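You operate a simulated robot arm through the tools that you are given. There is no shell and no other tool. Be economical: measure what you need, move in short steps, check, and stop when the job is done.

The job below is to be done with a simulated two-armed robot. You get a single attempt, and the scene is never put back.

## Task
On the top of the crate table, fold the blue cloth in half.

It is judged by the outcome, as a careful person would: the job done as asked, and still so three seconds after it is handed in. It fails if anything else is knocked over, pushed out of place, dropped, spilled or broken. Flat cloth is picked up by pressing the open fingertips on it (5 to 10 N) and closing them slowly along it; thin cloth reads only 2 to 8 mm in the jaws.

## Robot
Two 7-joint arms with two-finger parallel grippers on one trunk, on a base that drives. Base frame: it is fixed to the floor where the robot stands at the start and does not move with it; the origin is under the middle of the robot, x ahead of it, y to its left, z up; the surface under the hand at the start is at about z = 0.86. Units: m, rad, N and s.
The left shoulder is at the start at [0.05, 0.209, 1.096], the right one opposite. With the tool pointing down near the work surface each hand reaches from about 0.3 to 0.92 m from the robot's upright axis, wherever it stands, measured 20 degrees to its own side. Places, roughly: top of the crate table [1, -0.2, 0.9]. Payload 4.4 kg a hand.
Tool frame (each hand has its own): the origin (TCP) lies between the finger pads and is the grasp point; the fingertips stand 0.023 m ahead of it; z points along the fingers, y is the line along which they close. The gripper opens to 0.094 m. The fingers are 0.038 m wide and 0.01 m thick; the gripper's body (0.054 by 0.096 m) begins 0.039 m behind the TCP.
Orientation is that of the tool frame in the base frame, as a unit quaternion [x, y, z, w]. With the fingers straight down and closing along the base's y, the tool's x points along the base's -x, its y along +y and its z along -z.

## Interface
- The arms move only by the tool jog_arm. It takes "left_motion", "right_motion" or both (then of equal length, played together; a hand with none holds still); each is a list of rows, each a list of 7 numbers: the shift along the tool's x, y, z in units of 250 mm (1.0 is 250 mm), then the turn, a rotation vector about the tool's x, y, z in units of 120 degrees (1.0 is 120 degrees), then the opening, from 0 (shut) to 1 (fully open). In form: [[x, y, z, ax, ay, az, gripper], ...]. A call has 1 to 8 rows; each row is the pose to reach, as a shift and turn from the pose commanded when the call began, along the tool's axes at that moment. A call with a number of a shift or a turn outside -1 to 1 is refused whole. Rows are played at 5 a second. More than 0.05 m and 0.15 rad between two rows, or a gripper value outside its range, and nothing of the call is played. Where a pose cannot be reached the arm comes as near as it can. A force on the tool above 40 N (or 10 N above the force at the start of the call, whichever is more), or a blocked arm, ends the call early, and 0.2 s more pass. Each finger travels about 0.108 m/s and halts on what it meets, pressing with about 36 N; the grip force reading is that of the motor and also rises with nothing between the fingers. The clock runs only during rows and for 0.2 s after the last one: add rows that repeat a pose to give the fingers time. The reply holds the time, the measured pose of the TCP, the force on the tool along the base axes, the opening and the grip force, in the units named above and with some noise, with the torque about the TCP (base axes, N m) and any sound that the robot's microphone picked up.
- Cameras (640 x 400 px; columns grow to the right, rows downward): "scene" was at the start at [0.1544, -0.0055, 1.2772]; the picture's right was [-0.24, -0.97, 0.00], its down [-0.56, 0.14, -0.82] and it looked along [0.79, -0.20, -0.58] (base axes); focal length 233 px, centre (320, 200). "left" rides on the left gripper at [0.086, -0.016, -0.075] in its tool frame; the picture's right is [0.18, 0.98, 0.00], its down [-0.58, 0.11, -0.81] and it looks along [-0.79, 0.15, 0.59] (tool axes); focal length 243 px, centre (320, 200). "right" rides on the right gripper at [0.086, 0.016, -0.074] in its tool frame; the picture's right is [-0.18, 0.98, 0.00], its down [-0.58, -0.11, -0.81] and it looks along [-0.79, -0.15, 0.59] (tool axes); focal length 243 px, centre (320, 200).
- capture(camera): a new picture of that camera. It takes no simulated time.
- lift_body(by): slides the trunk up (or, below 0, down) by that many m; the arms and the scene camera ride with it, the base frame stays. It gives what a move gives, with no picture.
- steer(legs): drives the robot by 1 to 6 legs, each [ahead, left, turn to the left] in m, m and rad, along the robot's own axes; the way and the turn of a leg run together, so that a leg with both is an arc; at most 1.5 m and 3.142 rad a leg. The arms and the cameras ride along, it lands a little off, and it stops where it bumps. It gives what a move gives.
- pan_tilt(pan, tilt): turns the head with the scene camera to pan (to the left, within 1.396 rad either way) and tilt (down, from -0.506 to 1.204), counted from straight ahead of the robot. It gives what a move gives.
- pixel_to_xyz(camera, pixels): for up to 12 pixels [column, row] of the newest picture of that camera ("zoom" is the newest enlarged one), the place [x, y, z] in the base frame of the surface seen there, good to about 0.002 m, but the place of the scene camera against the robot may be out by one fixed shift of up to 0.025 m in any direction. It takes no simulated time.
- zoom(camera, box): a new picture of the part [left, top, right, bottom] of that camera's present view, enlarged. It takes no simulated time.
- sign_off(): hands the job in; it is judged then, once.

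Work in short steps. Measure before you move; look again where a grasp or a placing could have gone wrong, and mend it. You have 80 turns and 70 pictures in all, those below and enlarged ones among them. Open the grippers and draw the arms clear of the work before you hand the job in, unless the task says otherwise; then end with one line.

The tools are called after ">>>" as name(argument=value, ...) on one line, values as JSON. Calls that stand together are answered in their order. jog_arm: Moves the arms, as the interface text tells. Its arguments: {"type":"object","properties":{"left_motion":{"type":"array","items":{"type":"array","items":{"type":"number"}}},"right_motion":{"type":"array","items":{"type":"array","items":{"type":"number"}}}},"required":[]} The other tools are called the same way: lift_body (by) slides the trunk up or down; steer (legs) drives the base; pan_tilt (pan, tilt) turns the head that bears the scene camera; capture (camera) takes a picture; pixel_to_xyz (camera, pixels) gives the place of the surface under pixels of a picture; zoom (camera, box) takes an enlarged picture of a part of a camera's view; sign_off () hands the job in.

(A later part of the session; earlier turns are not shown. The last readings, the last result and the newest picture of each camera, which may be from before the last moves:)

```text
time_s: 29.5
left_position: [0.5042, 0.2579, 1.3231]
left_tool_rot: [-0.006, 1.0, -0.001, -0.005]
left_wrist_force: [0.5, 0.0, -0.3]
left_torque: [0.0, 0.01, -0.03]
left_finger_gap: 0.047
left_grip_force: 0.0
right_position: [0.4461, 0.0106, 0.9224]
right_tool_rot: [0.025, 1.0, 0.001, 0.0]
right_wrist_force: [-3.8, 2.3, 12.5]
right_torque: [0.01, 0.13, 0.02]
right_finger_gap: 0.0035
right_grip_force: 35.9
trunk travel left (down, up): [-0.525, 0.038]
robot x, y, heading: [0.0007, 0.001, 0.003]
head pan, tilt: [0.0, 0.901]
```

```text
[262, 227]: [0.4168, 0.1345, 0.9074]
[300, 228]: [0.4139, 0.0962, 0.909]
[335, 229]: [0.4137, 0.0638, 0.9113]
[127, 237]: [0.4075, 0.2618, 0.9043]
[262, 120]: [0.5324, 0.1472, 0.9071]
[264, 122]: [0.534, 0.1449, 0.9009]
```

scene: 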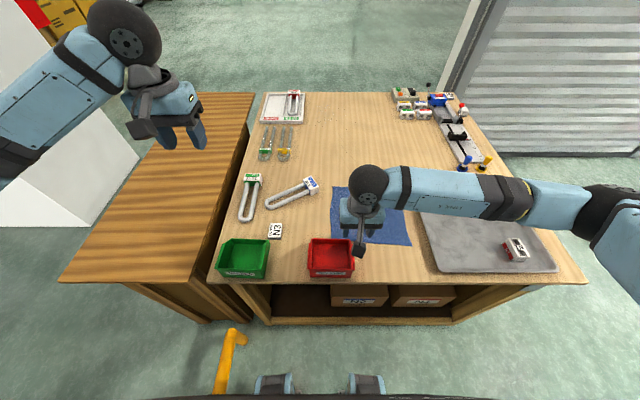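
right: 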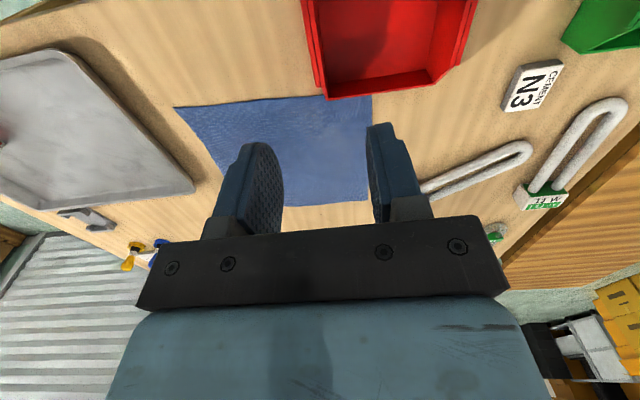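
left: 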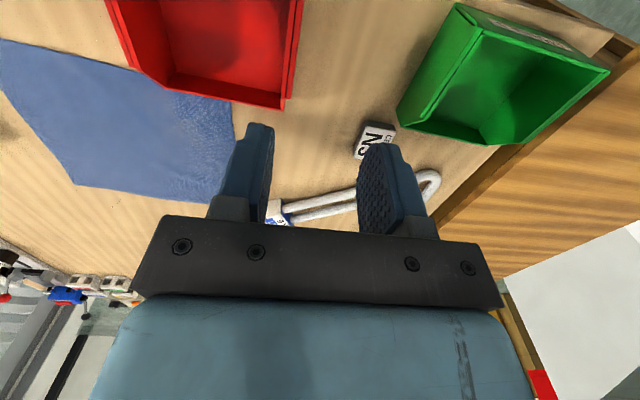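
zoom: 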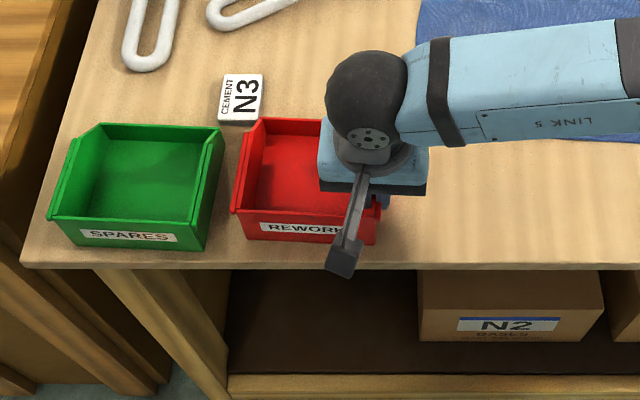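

Red label's left end is at y 0.1345 → centre ≈0.09, as wanted; N3 hasn't moved. Release and rise.

>>> jog_arm(right_motion=[[0, 0, 0, 0, 0, 0, 0.1], [0, 0, 0, 0, 0, 0, 0.25], [0, 0, 0, 0, 0, 0, 0.4], [0, 0, 0, 0, 0, 0, 0.5], [0, 0, -0.15, 0, 0, 0, 0.5], [0, 0, -0.3, 0, 0, 0, 0.5], [0, 0, -0.45, 0, 0, 0, 0.5], [0, 0, -0.6, 0, 0, -0.024, 0.5]])

>>> jog_arm(right_motion=[[0, -0.12, -0.12, 0, 0, 0, 0.5], [-0.02, -0.24, -0.24, 0, 0, 0, 0.5], [-0.04, -0.36, -0.3, 0, 0, 0, 0.5], [-0.08, -0.5, -0.36, 0, 0, 0, 0.5], [-0.12, -0.64, -0.42, 0, 0, 0, 0.5], [-0.16, -0.78, -0.46, 0, 0, 0, 0.5], [-0.2, -0.9, -0.5, 0, 0, 0, 0.5], [-0.24, -1.0, -0.55, 0, 0, 0, 0.5]])

>>> lift_body(by=-0.35)

>>> pan_tilt(pan=-0.243, tilt=0.616)

>>> capture(camera="scene")

```text
time_s: 31.3
left_position: [0.5064, 0.2597, 1.3241]
left_tool_rot: [-0.007, 1.0, -0.001, -0.006]
left_wrist_force: [0.6, 0.0, -0.3]
left_torque: [-0.01, 0.0, -0.03]
left_finger_gap: 0.0472
left_grip_force: 0.1
right_position: [0.4477, 0.0079, 1.0718]
right_tool_rot: [-0.001, 1.0, -0.001, 0.0]
right_wrist_force: [0.3, 0.1, 0.5]
right_torque: [0.03, 0.03, -0.01]
right_finger_gap: 0.047
right_grip_force: 0.1
trunk travel left (down, up): [-0.525, 0.038]
robot x, y, heading: [0.0008, -0.0005, 0.003]
head pan, tilt: [0.0, 0.901]
```

```text
time_s: 33.1
left_position: [0.5068, 0.259, 1.3234]
left_tool_rot: [-0.006, 1.0, -0.001, -0.007]
left_wrist_force: [-0.2, -0.6, 0.1]
left_torque: [0.01, 0.0, 0.03]
left_finger_gap: 0.047
left_grip_force: 0.0
right_position: [0.5084, -0.242, 1.2092]
right_tool_rot: [-0.001, 1.0, -0.001, -0.001]
right_wrist_force: [-0.3, -0.3, 0.3]
right_torque: [-0.02, 0.0, 0.01]
right_finger_gap: 0.047
right_grip_force: 0.0
trunk travel left (down, up): [-0.525, 0.038]
robot x, y, heading: [-0.003, -0.002, 0.0]
head pan, tilt: [0.0, 0.901]
```

```text
time_s: 36.0
left_position: [0.508, 0.2587, 0.9922]
left_tool_rot: [-0.007, 1.0, 0.0, -0.006]
left_wrist_force: [0.5, 0.1, -1.0]
left_torque: [0.03, 0.01, -0.03]
left_finger_gap: 0.047
left_grip_force: 0.1
right_position: [0.5095, -0.2402, 0.8836]
right_tool_rot: [0.0, 1.0, 0.001, 0.006]
right_wrist_force: [-3.5, -0.3, 13.7]
right_torque: [-0.3, -0.16, -0.1]
right_finger_gap: 0.0469
right_grip_force: 0.0
trunk travel left (down, up): [-0.193, 0.37]
robot x, y, heading: [-0.0013, 0.0044, 0.0]
head pan, tilt: [0.0, 0.901]
stopped: the force on the tool passed its limit at 45 N (the readings are from after the stop); the commanded pose is now the measured one
```

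```text
time_s: 36.8
left_position: [0.5052, 0.2596, 0.9932]
left_tool_rot: [-0.006, 1.0, -0.001, -0.006]
left_wrist_force: [0.2, -0.2, 0.2]
left_torque: [-0.01, -0.02, -0.01]
left_finger_gap: 0.0471
left_grip_force: 0.1
right_position: [0.51, -0.2398, 0.8844]
right_tool_rot: [0.001, 1.0, 0.001, 0.006]
right_wrist_force: [1.8, -0.2, 18.8]
right_torque: [-0.38, -0.39, 0.02]
right_finger_gap: 0.0469
right_grip_force: 0.0
trunk travel left (down, up): [-0.193, 0.37]
robot x, y, heading: [0.0007, -0.0028, 0.004]
head pan, tilt: [-0.243, 0.616]
```

```text
43 pictures are left
```

scene: 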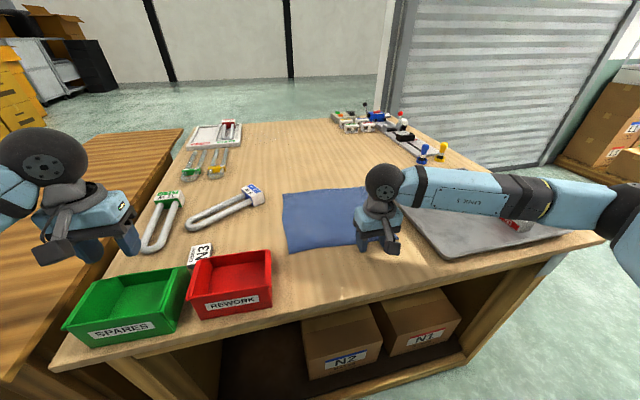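

I misjudged: with the trunk lowered the right hand came down on the cloth's near edge (18 N now). I raise the trunk straight back up and check for damage.

>>> lift_body(by=0.2)

>>> jog_arm(right_motion=[[0, 0, -0.12, 0, 0, 0, 0.5], [0, 0, -0.24, 0, 0, 0, 0.5], [0, -0.12, -0.36, 0, 0, 0, 0.5], [0, -0.28, -0.44, 0, 0, 0, 0.5], [0, -0.44, -0.5, 0, 0, 0, 0.5], [0, -0.6, -0.5, 0, 0, 0, 0.5], [0, -0.76, -0.5, 0, 0, 0, 0.5], [0, -0.9, -0.5, 0, 0, 0, 0.5]])

>>> capture(camera="scene")

```text
time_s: 39.0
left_position: [0.5067, 0.258, 1.1916]
left_tool_rot: [-0.005, 1.0, -0.001, -0.007]
left_wrist_force: [-0.5, 0.3, -0.4]
left_torque: [-0.03, 0.01, -0.03]
left_finger_gap: 0.0469
left_grip_force: 0.1
right_position: [0.51, -0.2397, 1.0823]
right_tool_rot: [0.0, 1.0, 0.001, 0.005]
right_wrist_force: [0.6, 0.0, 1.3]
right_torque: [-0.04, -0.01, 0.03]
right_finger_gap: 0.0468
right_grip_force: 0.1
trunk travel left (down, up): [-0.393, 0.17]
robot x, y, heading: [0.0017, -0.0017, -0.0]
head pan, tilt: [-0.243, 0.616]
```

```text
time_s: 40.8
left_position: [0.5061, 0.2584, 1.1923]
left_tool_rot: [-0.007, 1.0, 0.0, -0.006]
left_wrist_force: [0.0, 0.5, 0.3]
left_torque: [-0.04, 0.04, -0.03]
left_finger_gap: 0.0472
left_grip_force: 0.1
right_position: [0.5081, -0.4655, 1.2098]
right_tool_rot: [0.0, 1.0, 0.002, 0.004]
right_wrist_force: [-0.1, 0.1, 0.2]
right_torque: [0.01, 0.03, -0.03]
right_finger_gap: 0.0469
right_grip_force: 0.0
trunk travel left (down, up): [-0.393, 0.17]
robot x, y, heading: [0.0032, -0.0011, -0.0]
head pan, tilt: [-0.243, 0.616]
```

```text
42 pictures are left
```

scene: 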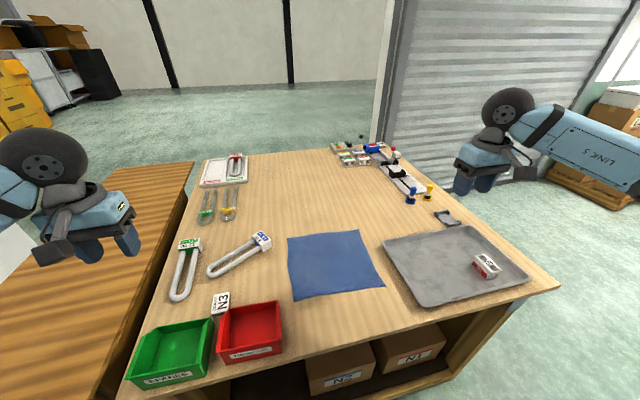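

All items look intact. I verify the labels and cloth corners in this view.

>>> pixel_to_xyz(camera="scene", pixels=[[167, 378], [250, 353], [289, 239], [359, 233], [382, 286], [294, 298], [338, 265], [340, 292]])

>>> zoom(camera="scene", box=[240, 210, 440, 335])

```text
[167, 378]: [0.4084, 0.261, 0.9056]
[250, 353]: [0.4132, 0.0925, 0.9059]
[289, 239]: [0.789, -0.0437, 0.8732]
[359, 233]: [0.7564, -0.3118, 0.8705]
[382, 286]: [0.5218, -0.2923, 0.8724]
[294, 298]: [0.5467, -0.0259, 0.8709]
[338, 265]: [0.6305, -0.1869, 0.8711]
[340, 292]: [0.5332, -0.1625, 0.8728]
```

```text
3.20 times, centred on (340, 272) of scene
```

zoom: 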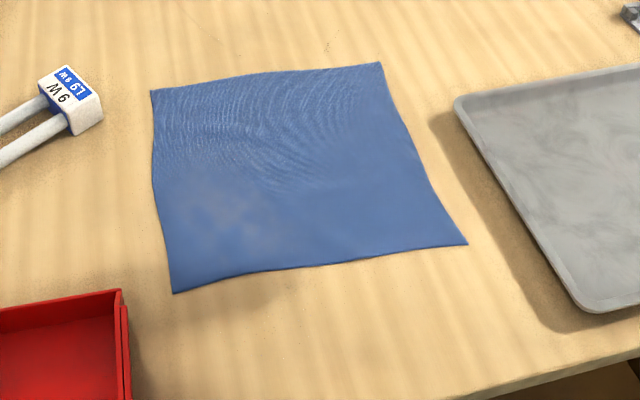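

Bins are within ~3 mm of their original places and the cloth is undisturbed. Now raise the trunk so the elbows remain high, then bring both hands over the near corners.

>>> lift_body(by=0.14)

>>> jog_arm(left_motion=[[-0.025, -0.12, 0.02, 0, 0, 0, 0.5], [-0.05, -0.24, 0.04, 0, 0, 0, 0.5], [-0.075, -0.36, 0.1, 0, 0, 0, 0.5], [-0.1, -0.48, 0.18, 0, 0, 0, 0.5], [-0.125, -0.6, 0.26, 0, 0, 0, 0.5], [-0.15, -0.72, 0.34, 0, 0, 0, 0.5], [-0.175, -0.84, 0.42, 0, 0, 0, 0.5], [-0.2, -0.96, 0.5, 0, 0, 0, 0.5]], right_motion=[[-0.015, 0.09, 0.06, 0, 0, 0, 0.5], [-0.03, 0.18, 0.12, 0, 0, 0, 0.5], [-0.045, 0.27, 0.18, 0, 0, 0, 0.5], [-0.06, 0.36, 0.26, 0, 0, 0, 0.5], [-0.075, 0.45, 0.34, 0, 0, 0, 0.5], [-0.09, 0.54, 0.42, 0, 0, 0, 0.5], [-0.105, 0.63, 0.5, 0, 0, 0, 0.5], [-0.124, 0.75, 0.6, 0, 0, 0, 0.5]])

>>> capture(camera="scene")

```text
time_s: 42.5
left_position: [0.5061, 0.2585, 1.3331]
left_tool_rot: [-0.006, 1.0, -0.002, -0.006]
left_wrist_force: [0.1, 0.1, 0.5]
left_torque: [-0.02, 0.0, 0.0]
left_finger_gap: 0.0469
left_grip_force: 0.1
right_position: [0.508, -0.4651, 1.3484]
right_tool_rot: [0.0, 1.0, 0.001, 0.005]
right_wrist_force: [0.9, 0.2, -0.3]
right_torque: [0.03, -0.01, 0.0]
right_finger_gap: 0.0471
right_grip_force: 0.1
trunk travel left (down, up): [-0.533, 0.03]
robot x, y, heading: [-0.001, 0.0006, 0.001]
head pan, tilt: [-0.243, 0.616]
```

```text
time_s: 44.3
left_position: [0.5608, 0.0182, 1.2071]
left_tool_rot: [-0.006, 1.0, 0.0, -0.005]
left_wrist_force: [-0.3, -0.2, -0.3]
left_torque: [-0.02, 0.03, -0.02]
left_finger_gap: 0.0469
left_grip_force: 0.1
right_position: [0.5424, -0.2759, 1.2021]
right_tool_rot: [0.0, 1.0, 0.002, 0.005]
right_wrist_force: [0.1, 0.9, -1.1]
right_torque: [-0.03, 0.03, -0.02]
right_finger_gap: 0.0469
right_grip_force: 0.1
trunk travel left (down, up): [-0.533, 0.03]
robot x, y, heading: [0.0012, 0.002, 0.004]
head pan, tilt: [-0.243, 0.616]
```

```text
40 pictures are left
```

scene: 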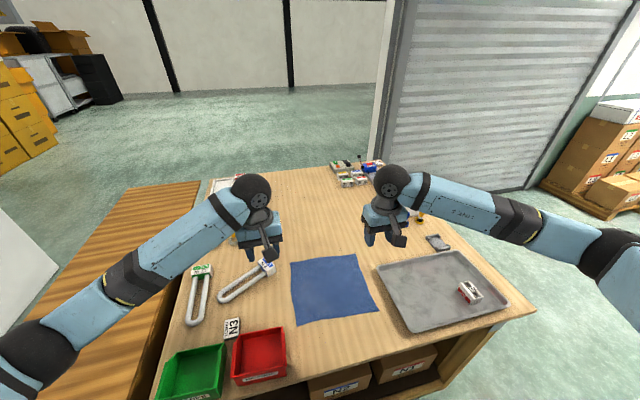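

Continue: left to y −0.077, both down to z≈1.02.

>>> jog_arm(left_motion=[[0, -0.08, 0.08, 0, 0, 0, 0.5], [0, -0.16, 0.17, 0, 0, 0, 0.5], [0, -0.24, 0.26, 0, 0, 0, 0.5], [0, -0.31, 0.36, 0, 0, 0, 0.5], [0, -0.38, 0.46, 0, 0, 0, 0.5], [0, -0.38, 0.56, 0, 0, 0, 0.5], [0, -0.38, 0.66, 0, 0, 0, 0.5], [0, -0.38, 0.75, 0, 0, 0, 0.5]], right_motion=[[0, 0, 0.09, 0, 0, 0, 0.5], [0, 0, 0.18, 0, 0, 0, 0.5], [0, 0, 0.27, 0, 0, 0, 0.5], [0, 0, 0.36, 0, 0, 0, 0.5], [0, 0, 0.46, 0, 0, 0, 0.5], [0, 0, 0.56, 0, 0, 0, 0.5], [0, 0, 0.66, 0, 0, 0, 0.5], [0, 0, 0.73, 0, 0, 0, 0.5]])

>>> capture(camera="scene")

>>> capture(camera="left")

>>> capture(camera="right")

```text
time_s: 46.1
left_position: [0.5567, -0.0768, 1.0189]
left_tool_rot: [-0.006, 1.0, 0.0, -0.006]
left_wrist_force: [0.1, 0.4, 1.0]
left_torque: [0.01, 0.01, 0.01]
left_finger_gap: 0.047
left_grip_force: 0.1
right_position: [0.5445, -0.2797, 1.0184]
right_tool_rot: [0.001, 1.0, 0.001, 0.003]
right_wrist_force: [-0.2, 1.1, 0.2]
right_torque: [-0.03, -0.01, -0.01]
right_finger_gap: 0.0472
right_grip_force: 0.1
trunk travel left (down, up): [-0.533, 0.03]
robot x, y, heading: [-0.0037, -0.0031, 0.0]
head pan, tilt: [-0.243, 0.616]
```

```text
39 pictures are left
```

scene: 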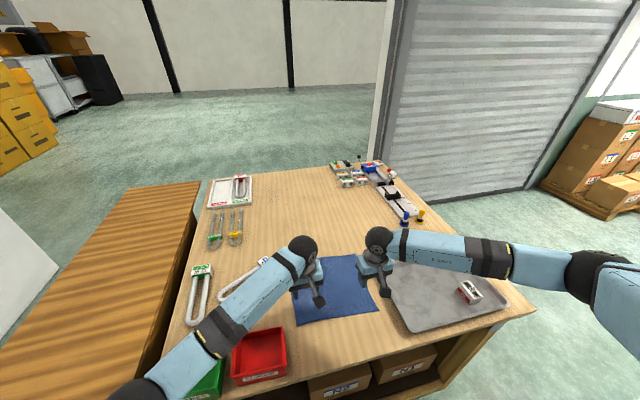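

```text
38 pictures are left
```

left: 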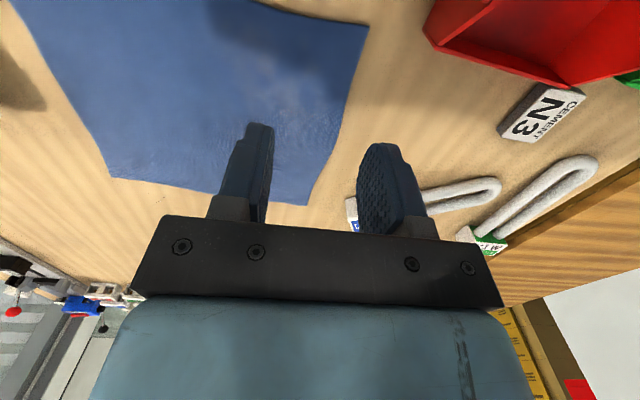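

```text
37 pictures are left
```

right: 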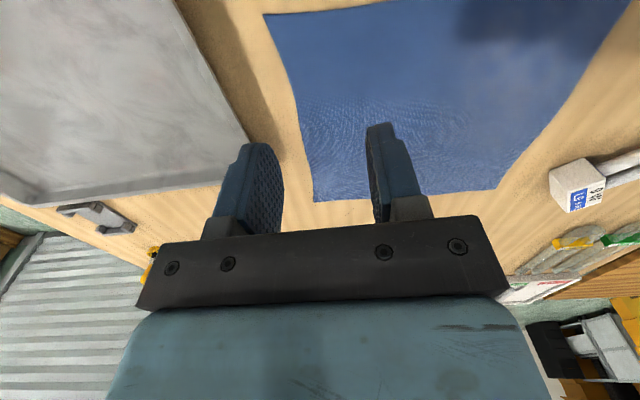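

Measure near corners in both hand cameras, and the left forearm's height near the bins in the scene.

>>> pixel_to_xyz(camera="left", pixels=[[366, 27], [280, 10], [306, 203], [112, 177]])

>>> pixel_to_xyz(camera="right", pixels=[[266, 17], [400, 2], [494, 187], [315, 198]])

>>> pixel_to_xyz(camera="scene", pixels=[[135, 385], [175, 360], [205, 335], [235, 305], [270, 270], [190, 375], [225, 345], [530, 262], [600, 275]])

```text
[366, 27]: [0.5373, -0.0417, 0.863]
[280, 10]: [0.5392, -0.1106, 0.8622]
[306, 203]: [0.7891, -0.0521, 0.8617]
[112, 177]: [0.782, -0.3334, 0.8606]
```

```text
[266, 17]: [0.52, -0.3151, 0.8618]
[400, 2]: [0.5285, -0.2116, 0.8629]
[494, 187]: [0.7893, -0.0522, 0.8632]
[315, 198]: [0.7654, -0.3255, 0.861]
```

```text
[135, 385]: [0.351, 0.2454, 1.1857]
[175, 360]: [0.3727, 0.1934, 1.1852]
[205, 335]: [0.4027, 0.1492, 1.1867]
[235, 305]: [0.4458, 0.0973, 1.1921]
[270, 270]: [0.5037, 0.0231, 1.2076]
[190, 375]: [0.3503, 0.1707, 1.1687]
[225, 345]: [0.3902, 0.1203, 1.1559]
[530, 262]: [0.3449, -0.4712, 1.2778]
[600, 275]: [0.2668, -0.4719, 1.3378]
```

Corners agree in both hand cameras (NL (0.537,-0.042), NR (0.520,-0.315), FL (0.789,-0.052), FR (0.766,-0.327)). But the left forearm would come down near the bins because that hand reaches across the body; I drive the robot 0.17 m to the right so both hands work symmetrically with higher elbows.

>>> steer(legs=[[0, -0.17, 0]])

>>> jog_arm(left_motion=[[0, 0.12, 0, 0, 0, 0, 0.5], [0, 0.24, 0, 0, 0, 0, 0.5], [0, 0.36, 0, 0, 0, 0, 0.5], [0, 0.48, 0, 0, 0, 0, 0.5], [0, 0.6, 0, 0, 0, 0, 0.5], [0, 0.68, 0, 0, 0, 0, 0.5], [0, 0.68, 0, 0, 0, 0, 0.5]], right_motion=[[0, 0.12, 0, 0, 0, 0, 0.5], [0, 0.24, 0, 0, 0, 0, 0.5], [0, 0.36, 0, 0, 0, 0, 0.5], [0, 0.48, 0, 0, 0, 0, 0.5], [0, 0.6, 0, 0, 0, 0, 0.5], [0, 0.68, 0, 0, 0, 0, 0.5], [0, 0.68, 0, 0, 0, 0, 0.5]])

>>> capture(camera="scene")

```text
time_s: 48.2
left_position: [0.5565, -0.2522, 1.0185]
left_tool_rot: [-0.004, 1.0, 0.0, -0.006]
left_wrist_force: [0.1, -0.1, -0.1]
left_torque: [-0.01, 0.0, 0.01]
left_finger_gap: 0.0472
left_grip_force: 0.1
right_position: [0.5428, -0.4558, 1.02]
right_tool_rot: [0.003, 1.0, 0.001, 0.004]
right_wrist_force: [0.2, -0.3, -0.2]
right_torque: [0.01, 0.01, 0.03]
right_finger_gap: 0.0468
right_grip_force: 0.0
trunk travel left (down, up): [-0.533, 0.03]
robot x, y, heading: [0.0046, -0.1756, -0.007]
head pan, tilt: [-0.243, 0.616]
```

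```text
time_s: 49.8
left_position: [0.5553, -0.0833, 1.0174]
left_tool_rot: [-0.003, 1.0, 0.0, -0.006]
left_wrist_force: [0.6, -0.8, 0.2]
left_torque: [0.01, 0.0, -0.03]
left_finger_gap: 0.0468
left_grip_force: 0.2
right_position: [0.5454, -0.287, 1.0183]
right_tool_rot: [0.002, 1.0, 0.001, 0.004]
right_wrist_force: [-0.4, 0.5, -0.6]
right_torque: [0.02, -0.02, -0.04]
right_finger_gap: 0.0466
right_grip_force: 0.0
trunk travel left (down, up): [-0.533, 0.03]
robot x, y, heading: [-0.0004, -0.1717, -0.001]
head pan, tilt: [-0.243, 0.616]
```

```text
36 pictures are left
```

scene: 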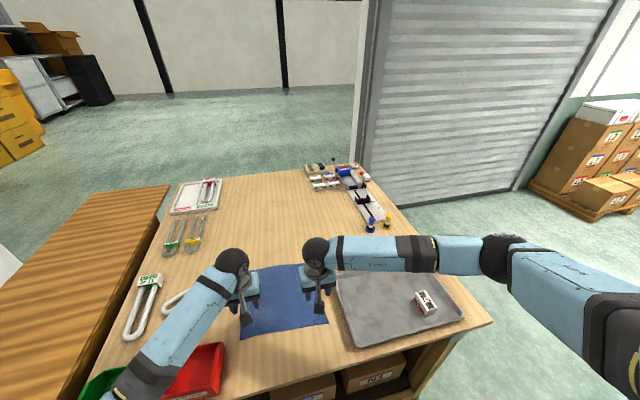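

Check the left forearm height again and look with the head panned toward it.

>>> pixel_to_xyz(camera="scene", pixels=[[145, 380], [170, 345], [200, 305], [215, 280], [115, 395], [190, 355], [430, 255], [490, 260]])

>>> pan_tilt(pan=0.35, tilt=0.95)

>>> capture(camera="scene")

```text
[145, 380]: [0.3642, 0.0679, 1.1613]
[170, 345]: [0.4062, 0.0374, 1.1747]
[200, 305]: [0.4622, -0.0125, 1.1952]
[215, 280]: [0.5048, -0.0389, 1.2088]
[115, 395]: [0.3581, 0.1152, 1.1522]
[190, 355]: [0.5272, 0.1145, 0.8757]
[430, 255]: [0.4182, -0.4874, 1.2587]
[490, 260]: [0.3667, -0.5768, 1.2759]
```

```text
time_s: 50.8
left_position: [0.5547, -0.0832, 1.0187]
left_tool_rot: [-0.004, 1.0, -0.001, -0.006]
left_wrist_force: [0.3, 0.2, -0.1]
left_torque: [-0.01, 0.03, -0.01]
left_finger_gap: 0.0469
left_grip_force: 0.0
right_position: [0.544, -0.2868, 1.0185]
right_tool_rot: [0.003, 1.0, 0.001, 0.004]
right_wrist_force: [-0.3, 0.3, 1.2]
right_torque: [0.02, 0.03, 0.01]
right_finger_gap: 0.047
right_grip_force: 0.0
trunk travel left (down, up): [-0.533, 0.03]
robot x, y, heading: [-0.0041, -0.1754, -0.004]
head pan, tilt: [0.351, 0.949]
```

```text
35 pictures are left
```

scene: 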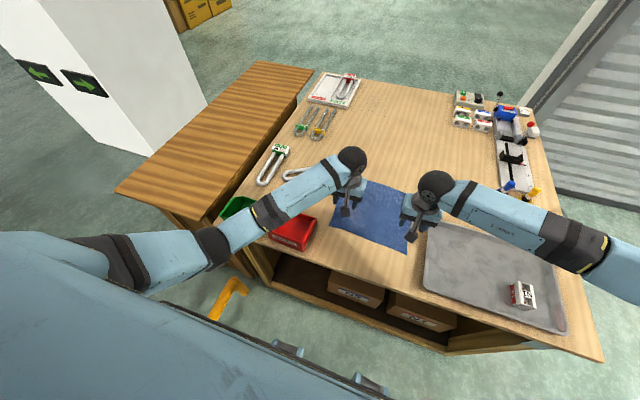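

I query the elbow and forearm heights in this view.

>>> pixel_to_xyz(camera="scene", pixels=[[213, 240], [235, 225], [265, 213], [280, 205], [310, 185], [225, 258], [255, 240], [278, 225], [290, 232], [230, 205]])

>>> zoom(camera="scene", box=[150, 140, 390, 290])

```text
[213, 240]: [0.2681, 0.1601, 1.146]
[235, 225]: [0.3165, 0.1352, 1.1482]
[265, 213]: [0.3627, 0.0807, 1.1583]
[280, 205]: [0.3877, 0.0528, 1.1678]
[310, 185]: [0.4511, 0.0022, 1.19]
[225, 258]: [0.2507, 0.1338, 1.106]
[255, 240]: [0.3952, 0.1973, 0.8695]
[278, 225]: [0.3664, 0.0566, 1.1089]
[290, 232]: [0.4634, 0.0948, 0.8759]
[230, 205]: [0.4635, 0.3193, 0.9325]
```

```text
2.67 times, centred on (270, 215) of scene
```

zoom: 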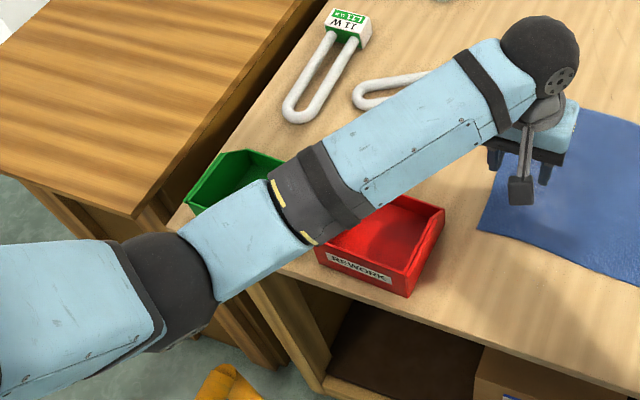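

The forearm passes over the red bin's edge; another 0.12 m to the right takes it clear of both bins. Drive, and bring the hands back by the same amount.

>>> steer(legs=[[0, -0.12, 0]])

>>> jog_arm(left_motion=[[0, 0.12, 0, 0, 0, 0, 0.5], [0, 0.24, 0, 0, 0, 0, 0.5], [0, 0.36, 0, 0, 0, 0, 0.5], [0, 0.48, 0, 0, 0, 0, 0.5], [0, 0.5, 0, 0, 0, 0, 0.5], [0, 0.5, 0, 0, 0, 0, 0.5]], right_motion=[[0, 0.12, 0, 0, 0, 0, 0.5], [0, 0.24, 0, 0, 0, 0, 0.5], [0, 0.36, 0, 0, 0, 0, 0.5], [0, 0.48, 0, 0, 0, 0, 0.5], [0, 0.52, 0, 0, 0, 0, 0.5], [0, 0.52, 0, 0, 0, 0, 0.5]])

>>> capture(camera="scene")

>>> capture(camera="left")

>>> capture(camera="right")

```text
time_s: 52.6
left_position: [0.554, -0.2029, 1.0177]
left_tool_rot: [-0.004, 1.0, -0.001, -0.006]
left_wrist_force: [-0.3, -0.4, 0.0]
left_torque: [0.01, 0.0, 0.01]
left_finger_gap: 0.0471
left_grip_force: 0.0
right_position: [0.5441, -0.4072, 1.0179]
right_tool_rot: [0.001, 1.0, 0.001, 0.005]
right_wrist_force: [0.2, -0.4, -0.4]
right_torque: [0.0, -0.02, 0.0]
right_finger_gap: 0.0468
right_grip_force: 0.1
trunk travel left (down, up): [-0.533, 0.03]
robot x, y, heading: [0.0027, -0.2964, 0.001]
head pan, tilt: [0.351, 0.949]
```

```text
time_s: 54.0
left_position: [0.5526, -0.0809, 1.0176]
left_tool_rot: [-0.005, 1.0, -0.001, -0.006]
left_wrist_force: [0.5, 0.9, 0.6]
left_torque: [-0.02, 0.0, 0.02]
left_finger_gap: 0.0473
left_grip_force: 0.1
right_position: [0.5426, -0.2776, 1.018]
right_tool_rot: [0.001, 1.0, 0.001, 0.005]
right_wrist_force: [0.0, 0.6, 0.1]
right_torque: [0.0, 0.03, 0.06]
right_finger_gap: 0.0466
right_grip_force: 0.0
trunk travel left (down, up): [-0.533, 0.03]
robot x, y, heading: [-0.001, -0.2976, -0.0]
head pan, tilt: [0.351, 0.949]
```

```text
33 pictures are left
```

scene: 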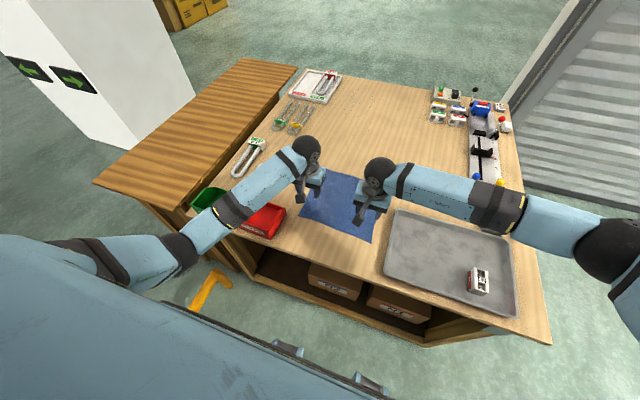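

```text
32 pictures are left
```

left: 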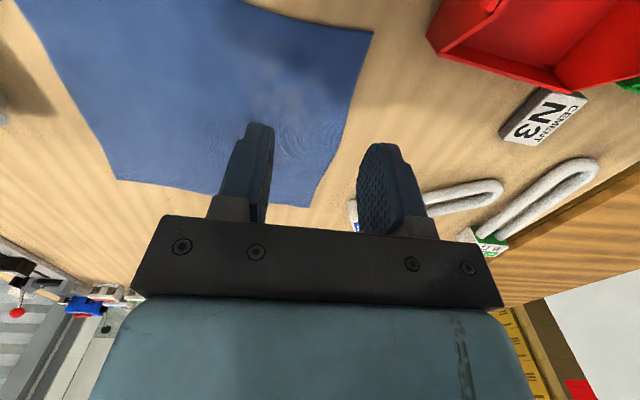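

```text
31 pictures are left
```

right: 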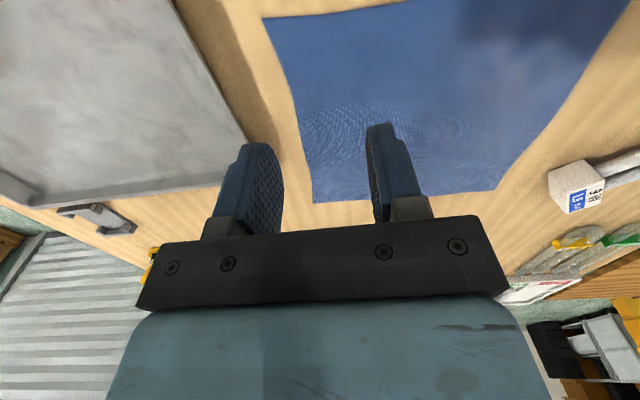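

Recheck forearm clearance and corner positions.

>>> pixel_to_xyz(camera="scene", pixels=[[185, 248], [210, 228], [240, 205], [265, 185], [290, 165], [248, 222], [265, 205]])

>>> pixel_to_xyz(camera="left", pixels=[[370, 32], [310, 203]])

>>> pixel_to_xyz(camera="right", pixels=[[266, 20], [315, 198]])

```text
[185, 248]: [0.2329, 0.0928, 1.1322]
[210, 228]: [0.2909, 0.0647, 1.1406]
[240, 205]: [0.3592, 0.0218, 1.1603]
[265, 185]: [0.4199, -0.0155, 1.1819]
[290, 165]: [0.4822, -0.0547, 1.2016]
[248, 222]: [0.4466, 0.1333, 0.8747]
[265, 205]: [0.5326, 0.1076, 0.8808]
```

```text
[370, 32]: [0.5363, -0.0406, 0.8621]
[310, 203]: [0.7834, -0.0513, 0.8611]
```

```text
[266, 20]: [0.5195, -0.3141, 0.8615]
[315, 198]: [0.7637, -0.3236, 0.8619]
```

Forearm is now mostly clear of the red bin and ~0.1 m above it. I lift the trunk the last 0.028 m and descend in two stages, watching forces.

>>> lift_body(by=0.028)

>>> jog_arm(left_motion=[[-0.004, 0.007, 0.1, 0, 0, 0, 0.5], [-0.008, 0.014, 0.2, 0, 0, 0, 0.5], [-0.008, 0.014, 0.3, 0, 0, 0, 0.5], [-0.008, 0.014, 0.38, 0, 0, 0, 0.5], [-0.008, 0.014, 0.44, 0, 0, 0, 0.5], [-0.008, 0.014, 0.44, 0, 0, 0, 0.5]], right_motion=[[0, 0, 0.1, 0, 0, 0, 0.5], [0, 0, 0.2, 0, 0, 0, 0.5], [0, 0, 0.3, 0, 0, 0, 0.5], [0, -0.004, 0.38, 0, 0, 0, 0.5], [0, -0.004, 0.44, 0, 0, 0, 0.5], [0, -0.004, 0.44, 0, 0, 0, 0.5]])

>>> capture(camera="scene")

```text
time_s: 54.7
left_position: [0.5525, -0.0805, 1.046]
left_tool_rot: [-0.006, 1.0, -0.001, -0.007]
left_wrist_force: [-0.5, -0.1, -0.1]
left_torque: [-0.03, 0.03, 0.0]
left_finger_gap: 0.047
left_grip_force: 0.0
right_position: [0.543, -0.2788, 1.0459]
right_tool_rot: [0.001, 1.0, 0.0, 0.004]
right_wrist_force: [0.5, -0.5, -1.1]
right_torque: [-0.01, 0.01, 0.0]
right_finger_gap: 0.047
right_grip_force: 0.0
trunk travel left (down, up): [-0.561, 0.002]
robot x, y, heading: [-0.0052, -0.2963, -0.003]
head pan, tilt: [0.351, 0.949]
```

```text
time_s: 56.1
left_position: [0.5516, -0.0774, 0.9354]
left_tool_rot: [-0.005, 1.0, 0.0, -0.006]
left_wrist_force: [0.9, 0.4, -0.1]
left_torque: [-0.01, 0.02, 0.02]
left_finger_gap: 0.0473
left_grip_force: 0.1
right_position: [0.5456, -0.2787, 0.9343]
right_tool_rot: [0.001, 1.0, 0.001, 0.004]
right_wrist_force: [0.0, -0.4, -0.6]
right_torque: [-0.01, -0.01, 0.01]
right_finger_gap: 0.0474
right_grip_force: 0.1
trunk travel left (down, up): [-0.561, 0.002]
robot x, y, heading: [-0.0007, -0.3014, 0.0]
head pan, tilt: [0.351, 0.949]
```

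```text
30 pictures are left
```

scene: 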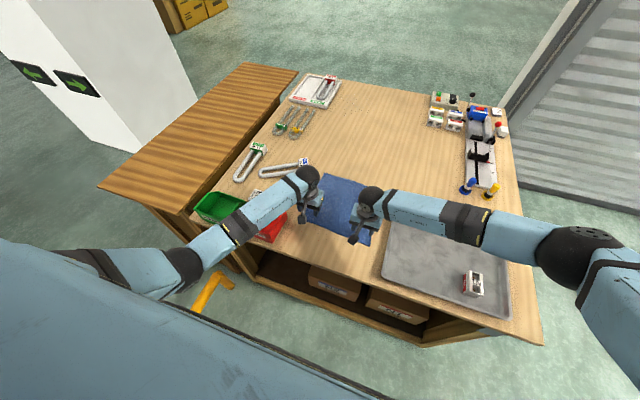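

>>> pixel_to_xyz(camera="scene", pixels=[[190, 262], [215, 240], [235, 225], [258, 208], [280, 195], [240, 245], [500, 228], [560, 250]])

>>> zoom(camera="scene", box=[160, 150, 400, 300])

```text
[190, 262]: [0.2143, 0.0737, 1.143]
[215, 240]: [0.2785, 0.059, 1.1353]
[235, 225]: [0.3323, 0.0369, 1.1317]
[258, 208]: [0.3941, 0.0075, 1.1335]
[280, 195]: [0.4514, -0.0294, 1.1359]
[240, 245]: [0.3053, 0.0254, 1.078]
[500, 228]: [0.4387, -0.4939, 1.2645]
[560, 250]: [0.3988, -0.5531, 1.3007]
```

```text
2.67 times, centred on (280, 225) of scene
```

zoom: 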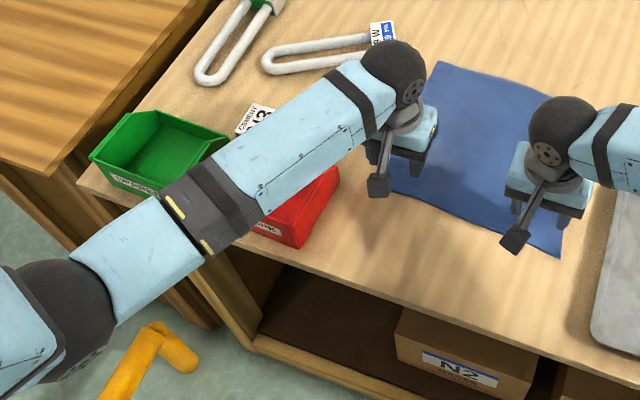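

Elbow stays at ~1.14; clearance is ample. Lower both hands to just about touch.

>>> jog_arm(left_motion=[[-0.006, 0, 0.1, 0, 0, 0, 0.5], [-0.012, 0, 0.17, 0, 0, 0, 0.5], [-0.012, 0, 0.19, 0, 0, 0, 0.5], [-0.012, 0, 0.2, 0, 0, 0, 0.5], [-0.012, 0, 0.2, 0, 0, 0, 0.5]], right_motion=[[0.004, 0, 0.1, 0, 0, 0, 0.5], [0.008, 0, 0.17, 0, 0, 0, 0.5], [0.008, 0, 0.19, 0, 0, 0, 0.5], [0.008, 0, 0.2, 0, 0, 0, 0.5], [0.008, 0, 0.2, 0, 0, 0, 0.5]])

```text
time_s: 57.3
left_position: [0.5557, -0.0771, 0.8861]
left_tool_rot: [-0.006, 1.0, 0.0, -0.006]
left_wrist_force: [0.2, -0.1, -0.7]
left_torque: [0.0, 0.03, -0.03]
left_finger_gap: 0.0471
left_grip_force: 0.0
right_position: [0.5428, -0.2784, 0.8856]
right_tool_rot: [0.002, 1.0, 0.001, 0.004]
right_wrist_force: [0.0, -0.2, 1.0]
right_torque: [0.0, -0.01, -0.03]
right_finger_gap: 0.0471
right_grip_force: 0.1
trunk travel left (down, up): [-0.561, 0.002]
robot x, y, heading: [0.0016, -0.2988, -0.0]
head pan, tilt: [0.351, 0.949]
```

No contact yet; creep down 3 mm more in 0.75 mm steps.

>>> jog_arm(left_motion=[[0, 0, 0.004, 0, 0, 0, 0.5], [0, 0, 0.007, 0, 0, 0, 0.5], [0, 0, 0.01, 0, 0, 0, 0.5], [0, 0, 0.012, 0, 0, 0, 0.5], [0, 0, 0.012, 0, 0, 0, 0.5]], right_motion=[[0, 0, 0.004, 0, 0, 0, 0.5], [0, 0, 0.007, 0, 0, 0, 0.5], [0, 0, 0.01, 0, 0, 0, 0.5], [0, 0, 0.012, 0, 0, 0, 0.5], [0, 0, 0.012, 0, 0, 0, 0.5]])

```text
time_s: 58.5
left_position: [0.5558, -0.0773, 0.8855]
left_tool_rot: [-0.005, 1.0, -0.002, -0.005]
left_wrist_force: [-1.7, 1.6, 9.6]
left_torque: [0.26, -0.08, 0.07]
left_finger_gap: 0.0472
left_grip_force: 0.0
right_position: [0.5423, -0.2796, 0.8856]
right_tool_rot: [0.001, 1.0, 0.002, 0.006]
right_wrist_force: [2.1, 0.3, 7.2]
right_torque: [-0.13, 0.04, 0.05]
right_finger_gap: 0.0471
right_grip_force: 0.1
trunk travel left (down, up): [-0.561, 0.002]
robot x, y, heading: [-0.0038, -0.294, -0.002]
head pan, tilt: [0.351, 0.949]
```

Pressing with 9.6 N (left) and 7.2 N (right), in range. Close slowly along the cloth.

>>> jog_arm(left_motion=[[0, 0, 0, 0, 0, 0, 0.44], [0, 0, 0, 0, 0, 0, 0.38], [0, 0, 0, 0, 0, 0, 0.32], [0, 0, 0, 0, 0, 0, 0.26], [0, 0, 0, 0, 0, 0, 0.2], [0, 0, 0, 0, 0, 0, 0.14], [0, 0, 0, 0, 0, 0, 0.08], [0, 0, 0, 0, 0, 0, 0.03]], right_motion=[[0, 0, 0, 0, 0, 0, 0.44], [0, 0, 0, 0, 0, 0, 0.38], [0, 0, 0, 0, 0, 0, 0.32], [0, 0, 0, 0, 0, 0, 0.26], [0, 0, 0, 0, 0, 0, 0.2], [0, 0, 0, 0, 0, 0, 0.14], [0, 0, 0, 0, 0, 0, 0.08], [0, 0, 0, 0, 0, 0, 0.03]])

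>>> jog_arm(left_motion=[[0, 0, 0, 0, 0, 0, 0], [0, 0, 0, 0, 0, 0, 0], [0, 0, 0, 0, 0, 0, 0]], right_motion=[[0, 0, 0, 0, 0, 0, 0], [0, 0, 0, 0, 0, 0, 0], [0, 0, 0, 0, 0, 0, 0]])

>>> capture(camera="left")

>>> capture(camera="right")

```text
time_s: 60.3
left_position: [0.555, -0.0777, 0.8841]
left_tool_rot: [-0.005, 1.0, -0.001, -0.006]
left_wrist_force: [0.0, -2.6, 12.5]
left_torque: [0.06, -0.1, 0.0]
left_finger_gap: 0.0031
left_grip_force: 0.9
right_position: [0.5416, -0.2783, 0.8842]
right_tool_rot: [0.001, 1.0, 0.001, 0.006]
right_wrist_force: [-1.0, 2.7, 11.2]
right_torque: [0.02, 0.14, -0.01]
right_finger_gap: 0.0033
right_grip_force: 0.5
trunk travel left (down, up): [-0.561, 0.002]
robot x, y, heading: [-0.0046, -0.2952, 0.0]
head pan, tilt: [0.351, 0.949]
```

```text
time_s: 61.1
left_position: [0.5552, -0.0774, 0.885]
left_tool_rot: [-0.005, 1.0, -0.001, -0.005]
left_wrist_force: [0.5, -1.9, 11.9]
left_torque: [0.04, -0.11, 0.04]
left_finger_gap: 0.0019
left_grip_force: 35.9
right_position: [0.5409, -0.2786, 0.8848]
right_tool_rot: [0.001, 1.0, 0.002, 0.006]
right_wrist_force: [-1.6, 1.2, 11.9]
right_torque: [0.02, 0.1, 0.06]
right_finger_gap: 0.0023
right_grip_force: 36.1
trunk travel left (down, up): [-0.561, 0.002]
robot x, y, heading: [-0.0013, -0.3022, -0.001]
head pan, tilt: [0.351, 0.949]
```

```text
28 pictures are left
```

left: 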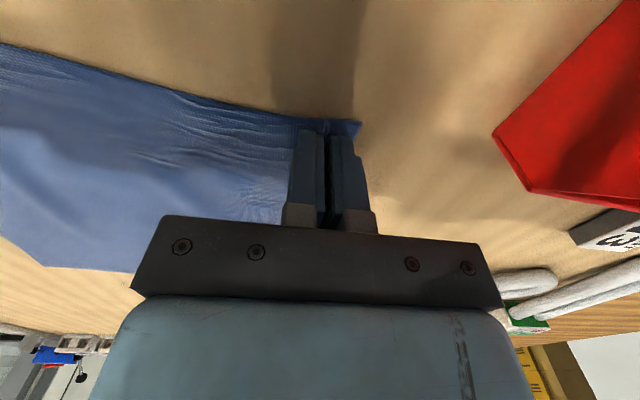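

```text
27 pictures are left
```

right: 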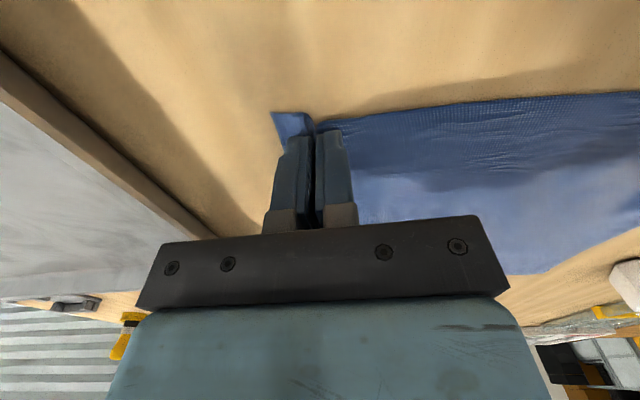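

Both corners are pinched (gaps 1.9 / 2.3 mm) with small corner flaps showing at (345,127) left and (290,122) right. I swing both up along the first third of a semicircle about the middle line.

>>> jog_arm(left_motion=[[-0.007, 0, -0.06, 0, 0, 0, 0], [-0.014, -0.001, -0.109, 0, 0, 0, 0], [-0.032, -0.002, -0.16, 0, 0, 0, 0], [-0.056, -0.003, -0.21, 0, 0, 0, 0], [-0.086, -0.004, -0.255, 0, 0, 0, 0], [-0.123, -0.006, -0.297, 0, 0, 0, 0], [-0.165, -0.008, -0.332, 0, 0, 0, 0], [-0.21, -0.01, -0.364, 0, 0, 0, 0]], right_motion=[[-0.007, 0, -0.06, 0, 0, 0, 0], [-0.014, -0.001, -0.107, 0, 0, 0, 0], [-0.032, -0.002, -0.157, 0, 0, 0, 0], [-0.056, -0.003, -0.206, 0, 0, 0, 0], [-0.085, -0.004, -0.25, 0, 0, 0, 0], [-0.121, -0.006, -0.291, 0, 0, 0, 0], [-0.163, -0.008, -0.326, 0, 0, 0, 0], [-0.206, -0.01, -0.357, 0, 0, 0, 0]])

>>> capture(camera="scene")

>>> capture(camera="left")

```text
time_s: 62.9
left_position: [0.6073, -0.08, 0.9738]
left_tool_rot: [-0.005, 1.0, 0.0, -0.007]
left_wrist_force: [0.4, -0.9, -0.1]
left_torque: [-0.04, 0.0, -0.01]
left_finger_gap: 0.0019
left_grip_force: 35.9
right_position: [0.5907, -0.2821, 0.973]
right_tool_rot: [0.0, 1.0, 0.0, 0.004]
right_wrist_force: [0.0, 1.2, 0.4]
right_torque: [0.05, 0.02, 0.03]
right_finger_gap: 0.0022
right_grip_force: 35.7
trunk travel left (down, up): [-0.561, 0.002]
robot x, y, heading: [-0.0011, -0.2959, -0.003]
head pan, tilt: [0.351, 0.949]
```

```text
26 pictures are left
```

scene: 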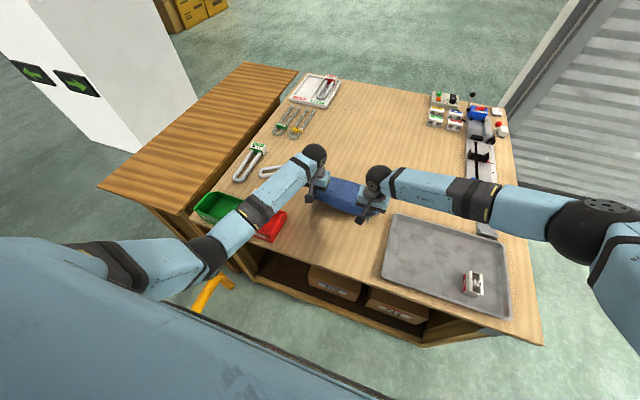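

```text
25 pictures are left
```

left: 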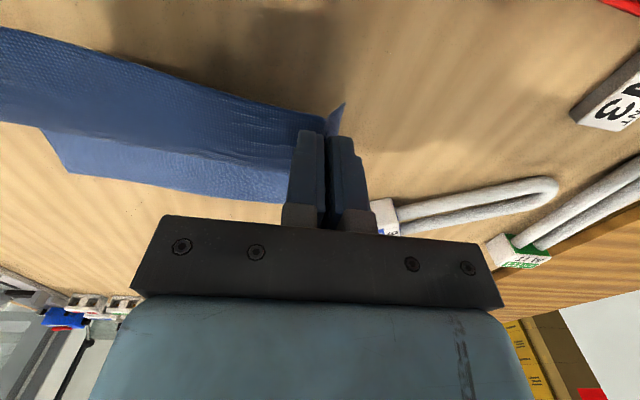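

The near edge is lifted with both corners held and the far half still lies flat. Continue the arc over to the far edge, ending just above the table.

>>> jog_arm(left_motion=[[-0.102, -0.005, -0.042, 0, 0, 0, 0], [-0.21, -0.01, -0.056, 0, 0, 0, 0], [-0.318, -0.016, -0.042, 0, 0, 0, 0], [-0.42, -0.021, 0, 0, 0, 0, 0], [-0.506, -0.025, 0.068, 0, 0, 0, 0], [-0.574, -0.029, 0.154, 0, 0, 0, 0], [-0.614, -0.031, 0.24, 0, 0, 0, 0], [-0.632, -0.032, 0.3, 0, 0, 0, 0]], right_motion=[[-0.1, -0.005, -0.042, 0, 0, 0, 0], [-0.206, -0.01, -0.056, 0, 0, 0, 0], [-0.312, -0.016, -0.042, 0, 0, 0, 0], [-0.412, -0.021, 0, 0, 0, 0, 0], [-0.496, -0.025, 0.068, 0, 0, 0, 0], [-0.563, -0.029, 0.154, 0, 0, 0, 0], [-0.602, -0.031, 0.24, 0, 0, 0, 0], [-0.62, -0.032, 0.3, 0, 0, 0, 0]])

>>> pan_tilt(pan=0.15, tilt=0.85)

>>> capture(camera="scene")

>>> capture(camera="left")

>>> capture(camera="right")

```text
time_s: 64.7
left_position: [0.7548, -0.0876, 0.9153]
left_tool_rot: [-0.003, 1.0, -0.002, -0.005]
left_wrist_force: [-3.5, -18.0, 1.9]
left_torque: [-0.47, 0.04, -0.08]
left_finger_gap: 0.0021
left_grip_force: 36.4
left hand out of reach, approached as far as the arm can: row 7, 8
right_position: [0.7156, -0.2937, 0.936]
right_tool_rot: [-0.001, 1.0, 0.002, 0.006]
right_wrist_force: [2.3, 19.2, -2.5]
right_torque: [0.46, -0.06, 0.18]
right_finger_gap: 0.0019
right_grip_force: 36.2
right hand out of reach, approached as far as the arm can: row 6, 7, 8
trunk travel left (down, up): [-0.561, 0.002]
robot x, y, heading: [-0.0002, -0.2975, 0.001]
head pan, tilt: [0.351, 0.949]
```

```text
time_s: 65.4
left_position: [0.7546, -0.0878, 0.915]
left_tool_rot: [-0.004, 1.0, -0.001, -0.006]
left_wrist_force: [-2.9, -24.8, 2.1]
left_torque: [-0.61, 0.03, -0.07]
left_finger_gap: 0.0019
left_grip_force: 36.1
right_position: [0.7173, -0.2984, 0.9359]
right_tool_rot: [0.0, 1.0, 0.002, 0.004]
right_wrist_force: [4.5, 24.8, -3.1]
right_torque: [0.6, -0.07, 0.23]
right_finger_gap: 0.0027
right_grip_force: 35.9
trunk travel left (down, up): [-0.561, 0.002]
robot x, y, heading: [-0.002, -0.2934, -0.002]
head pan, tilt: [0.15, 0.85]
```

```text
24 pictures are left
```

scene: 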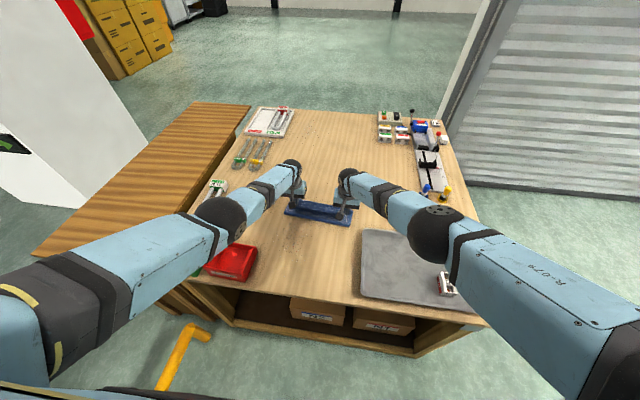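

```text
23 pictures are left
```

left: 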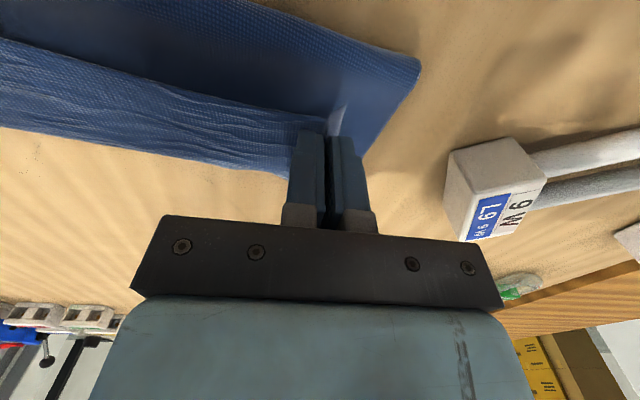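

```text
22 pictures are left
```

right: 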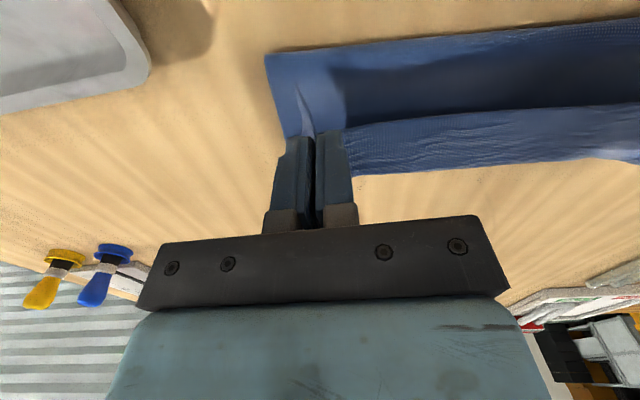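

Both arms ran out of reach (trunk too high), and the cloth is being stretched sideways (25 N). I back off up the arc and bring the hands slightly closer together, then see where they land.

>>> jog_arm(left_motion=[[0.04, 0, -0.06, 0, 0, 0, 0], [0.08, 0, -0.12, 0, 0, 0, 0], [0.13, 0, -0.18, 0, 0, 0, 0], [0.18, 0, -0.24, 0, 0, 0, 0]], right_motion=[[0.03, 0.01, -0.04, 0, 0, 0, 0], [0.05, 0.02, -0.08, 0, 0, 0, 0], [0.08, 0.03, -0.12, 0, 0, 0, 0], [0.1, 0.03, -0.16, 0, 0, 0, 0]])

```text
time_s: 66.4
left_position: [0.7096, -0.0865, 0.9789]
left_tool_rot: [-0.006, 1.0, 0.0, -0.006]
left_wrist_force: [-0.1, -5.3, -0.4]
left_torque: [-0.14, 0.01, -0.02]
left_finger_gap: 0.0021
left_grip_force: 35.8
right_position: [0.6929, -0.2918, 0.9749]
right_tool_rot: [0.001, 1.0, 0.002, 0.005]
right_wrist_force: [0.0, 4.7, -0.5]
right_torque: [0.14, 0.0, 0.07]
right_finger_gap: 0.0019
right_grip_force: 35.7
trunk travel left (down, up): [-0.561, 0.002]
robot x, y, heading: [0.0001, -0.2953, -0.001]
head pan, tilt: [0.15, 0.85]
```

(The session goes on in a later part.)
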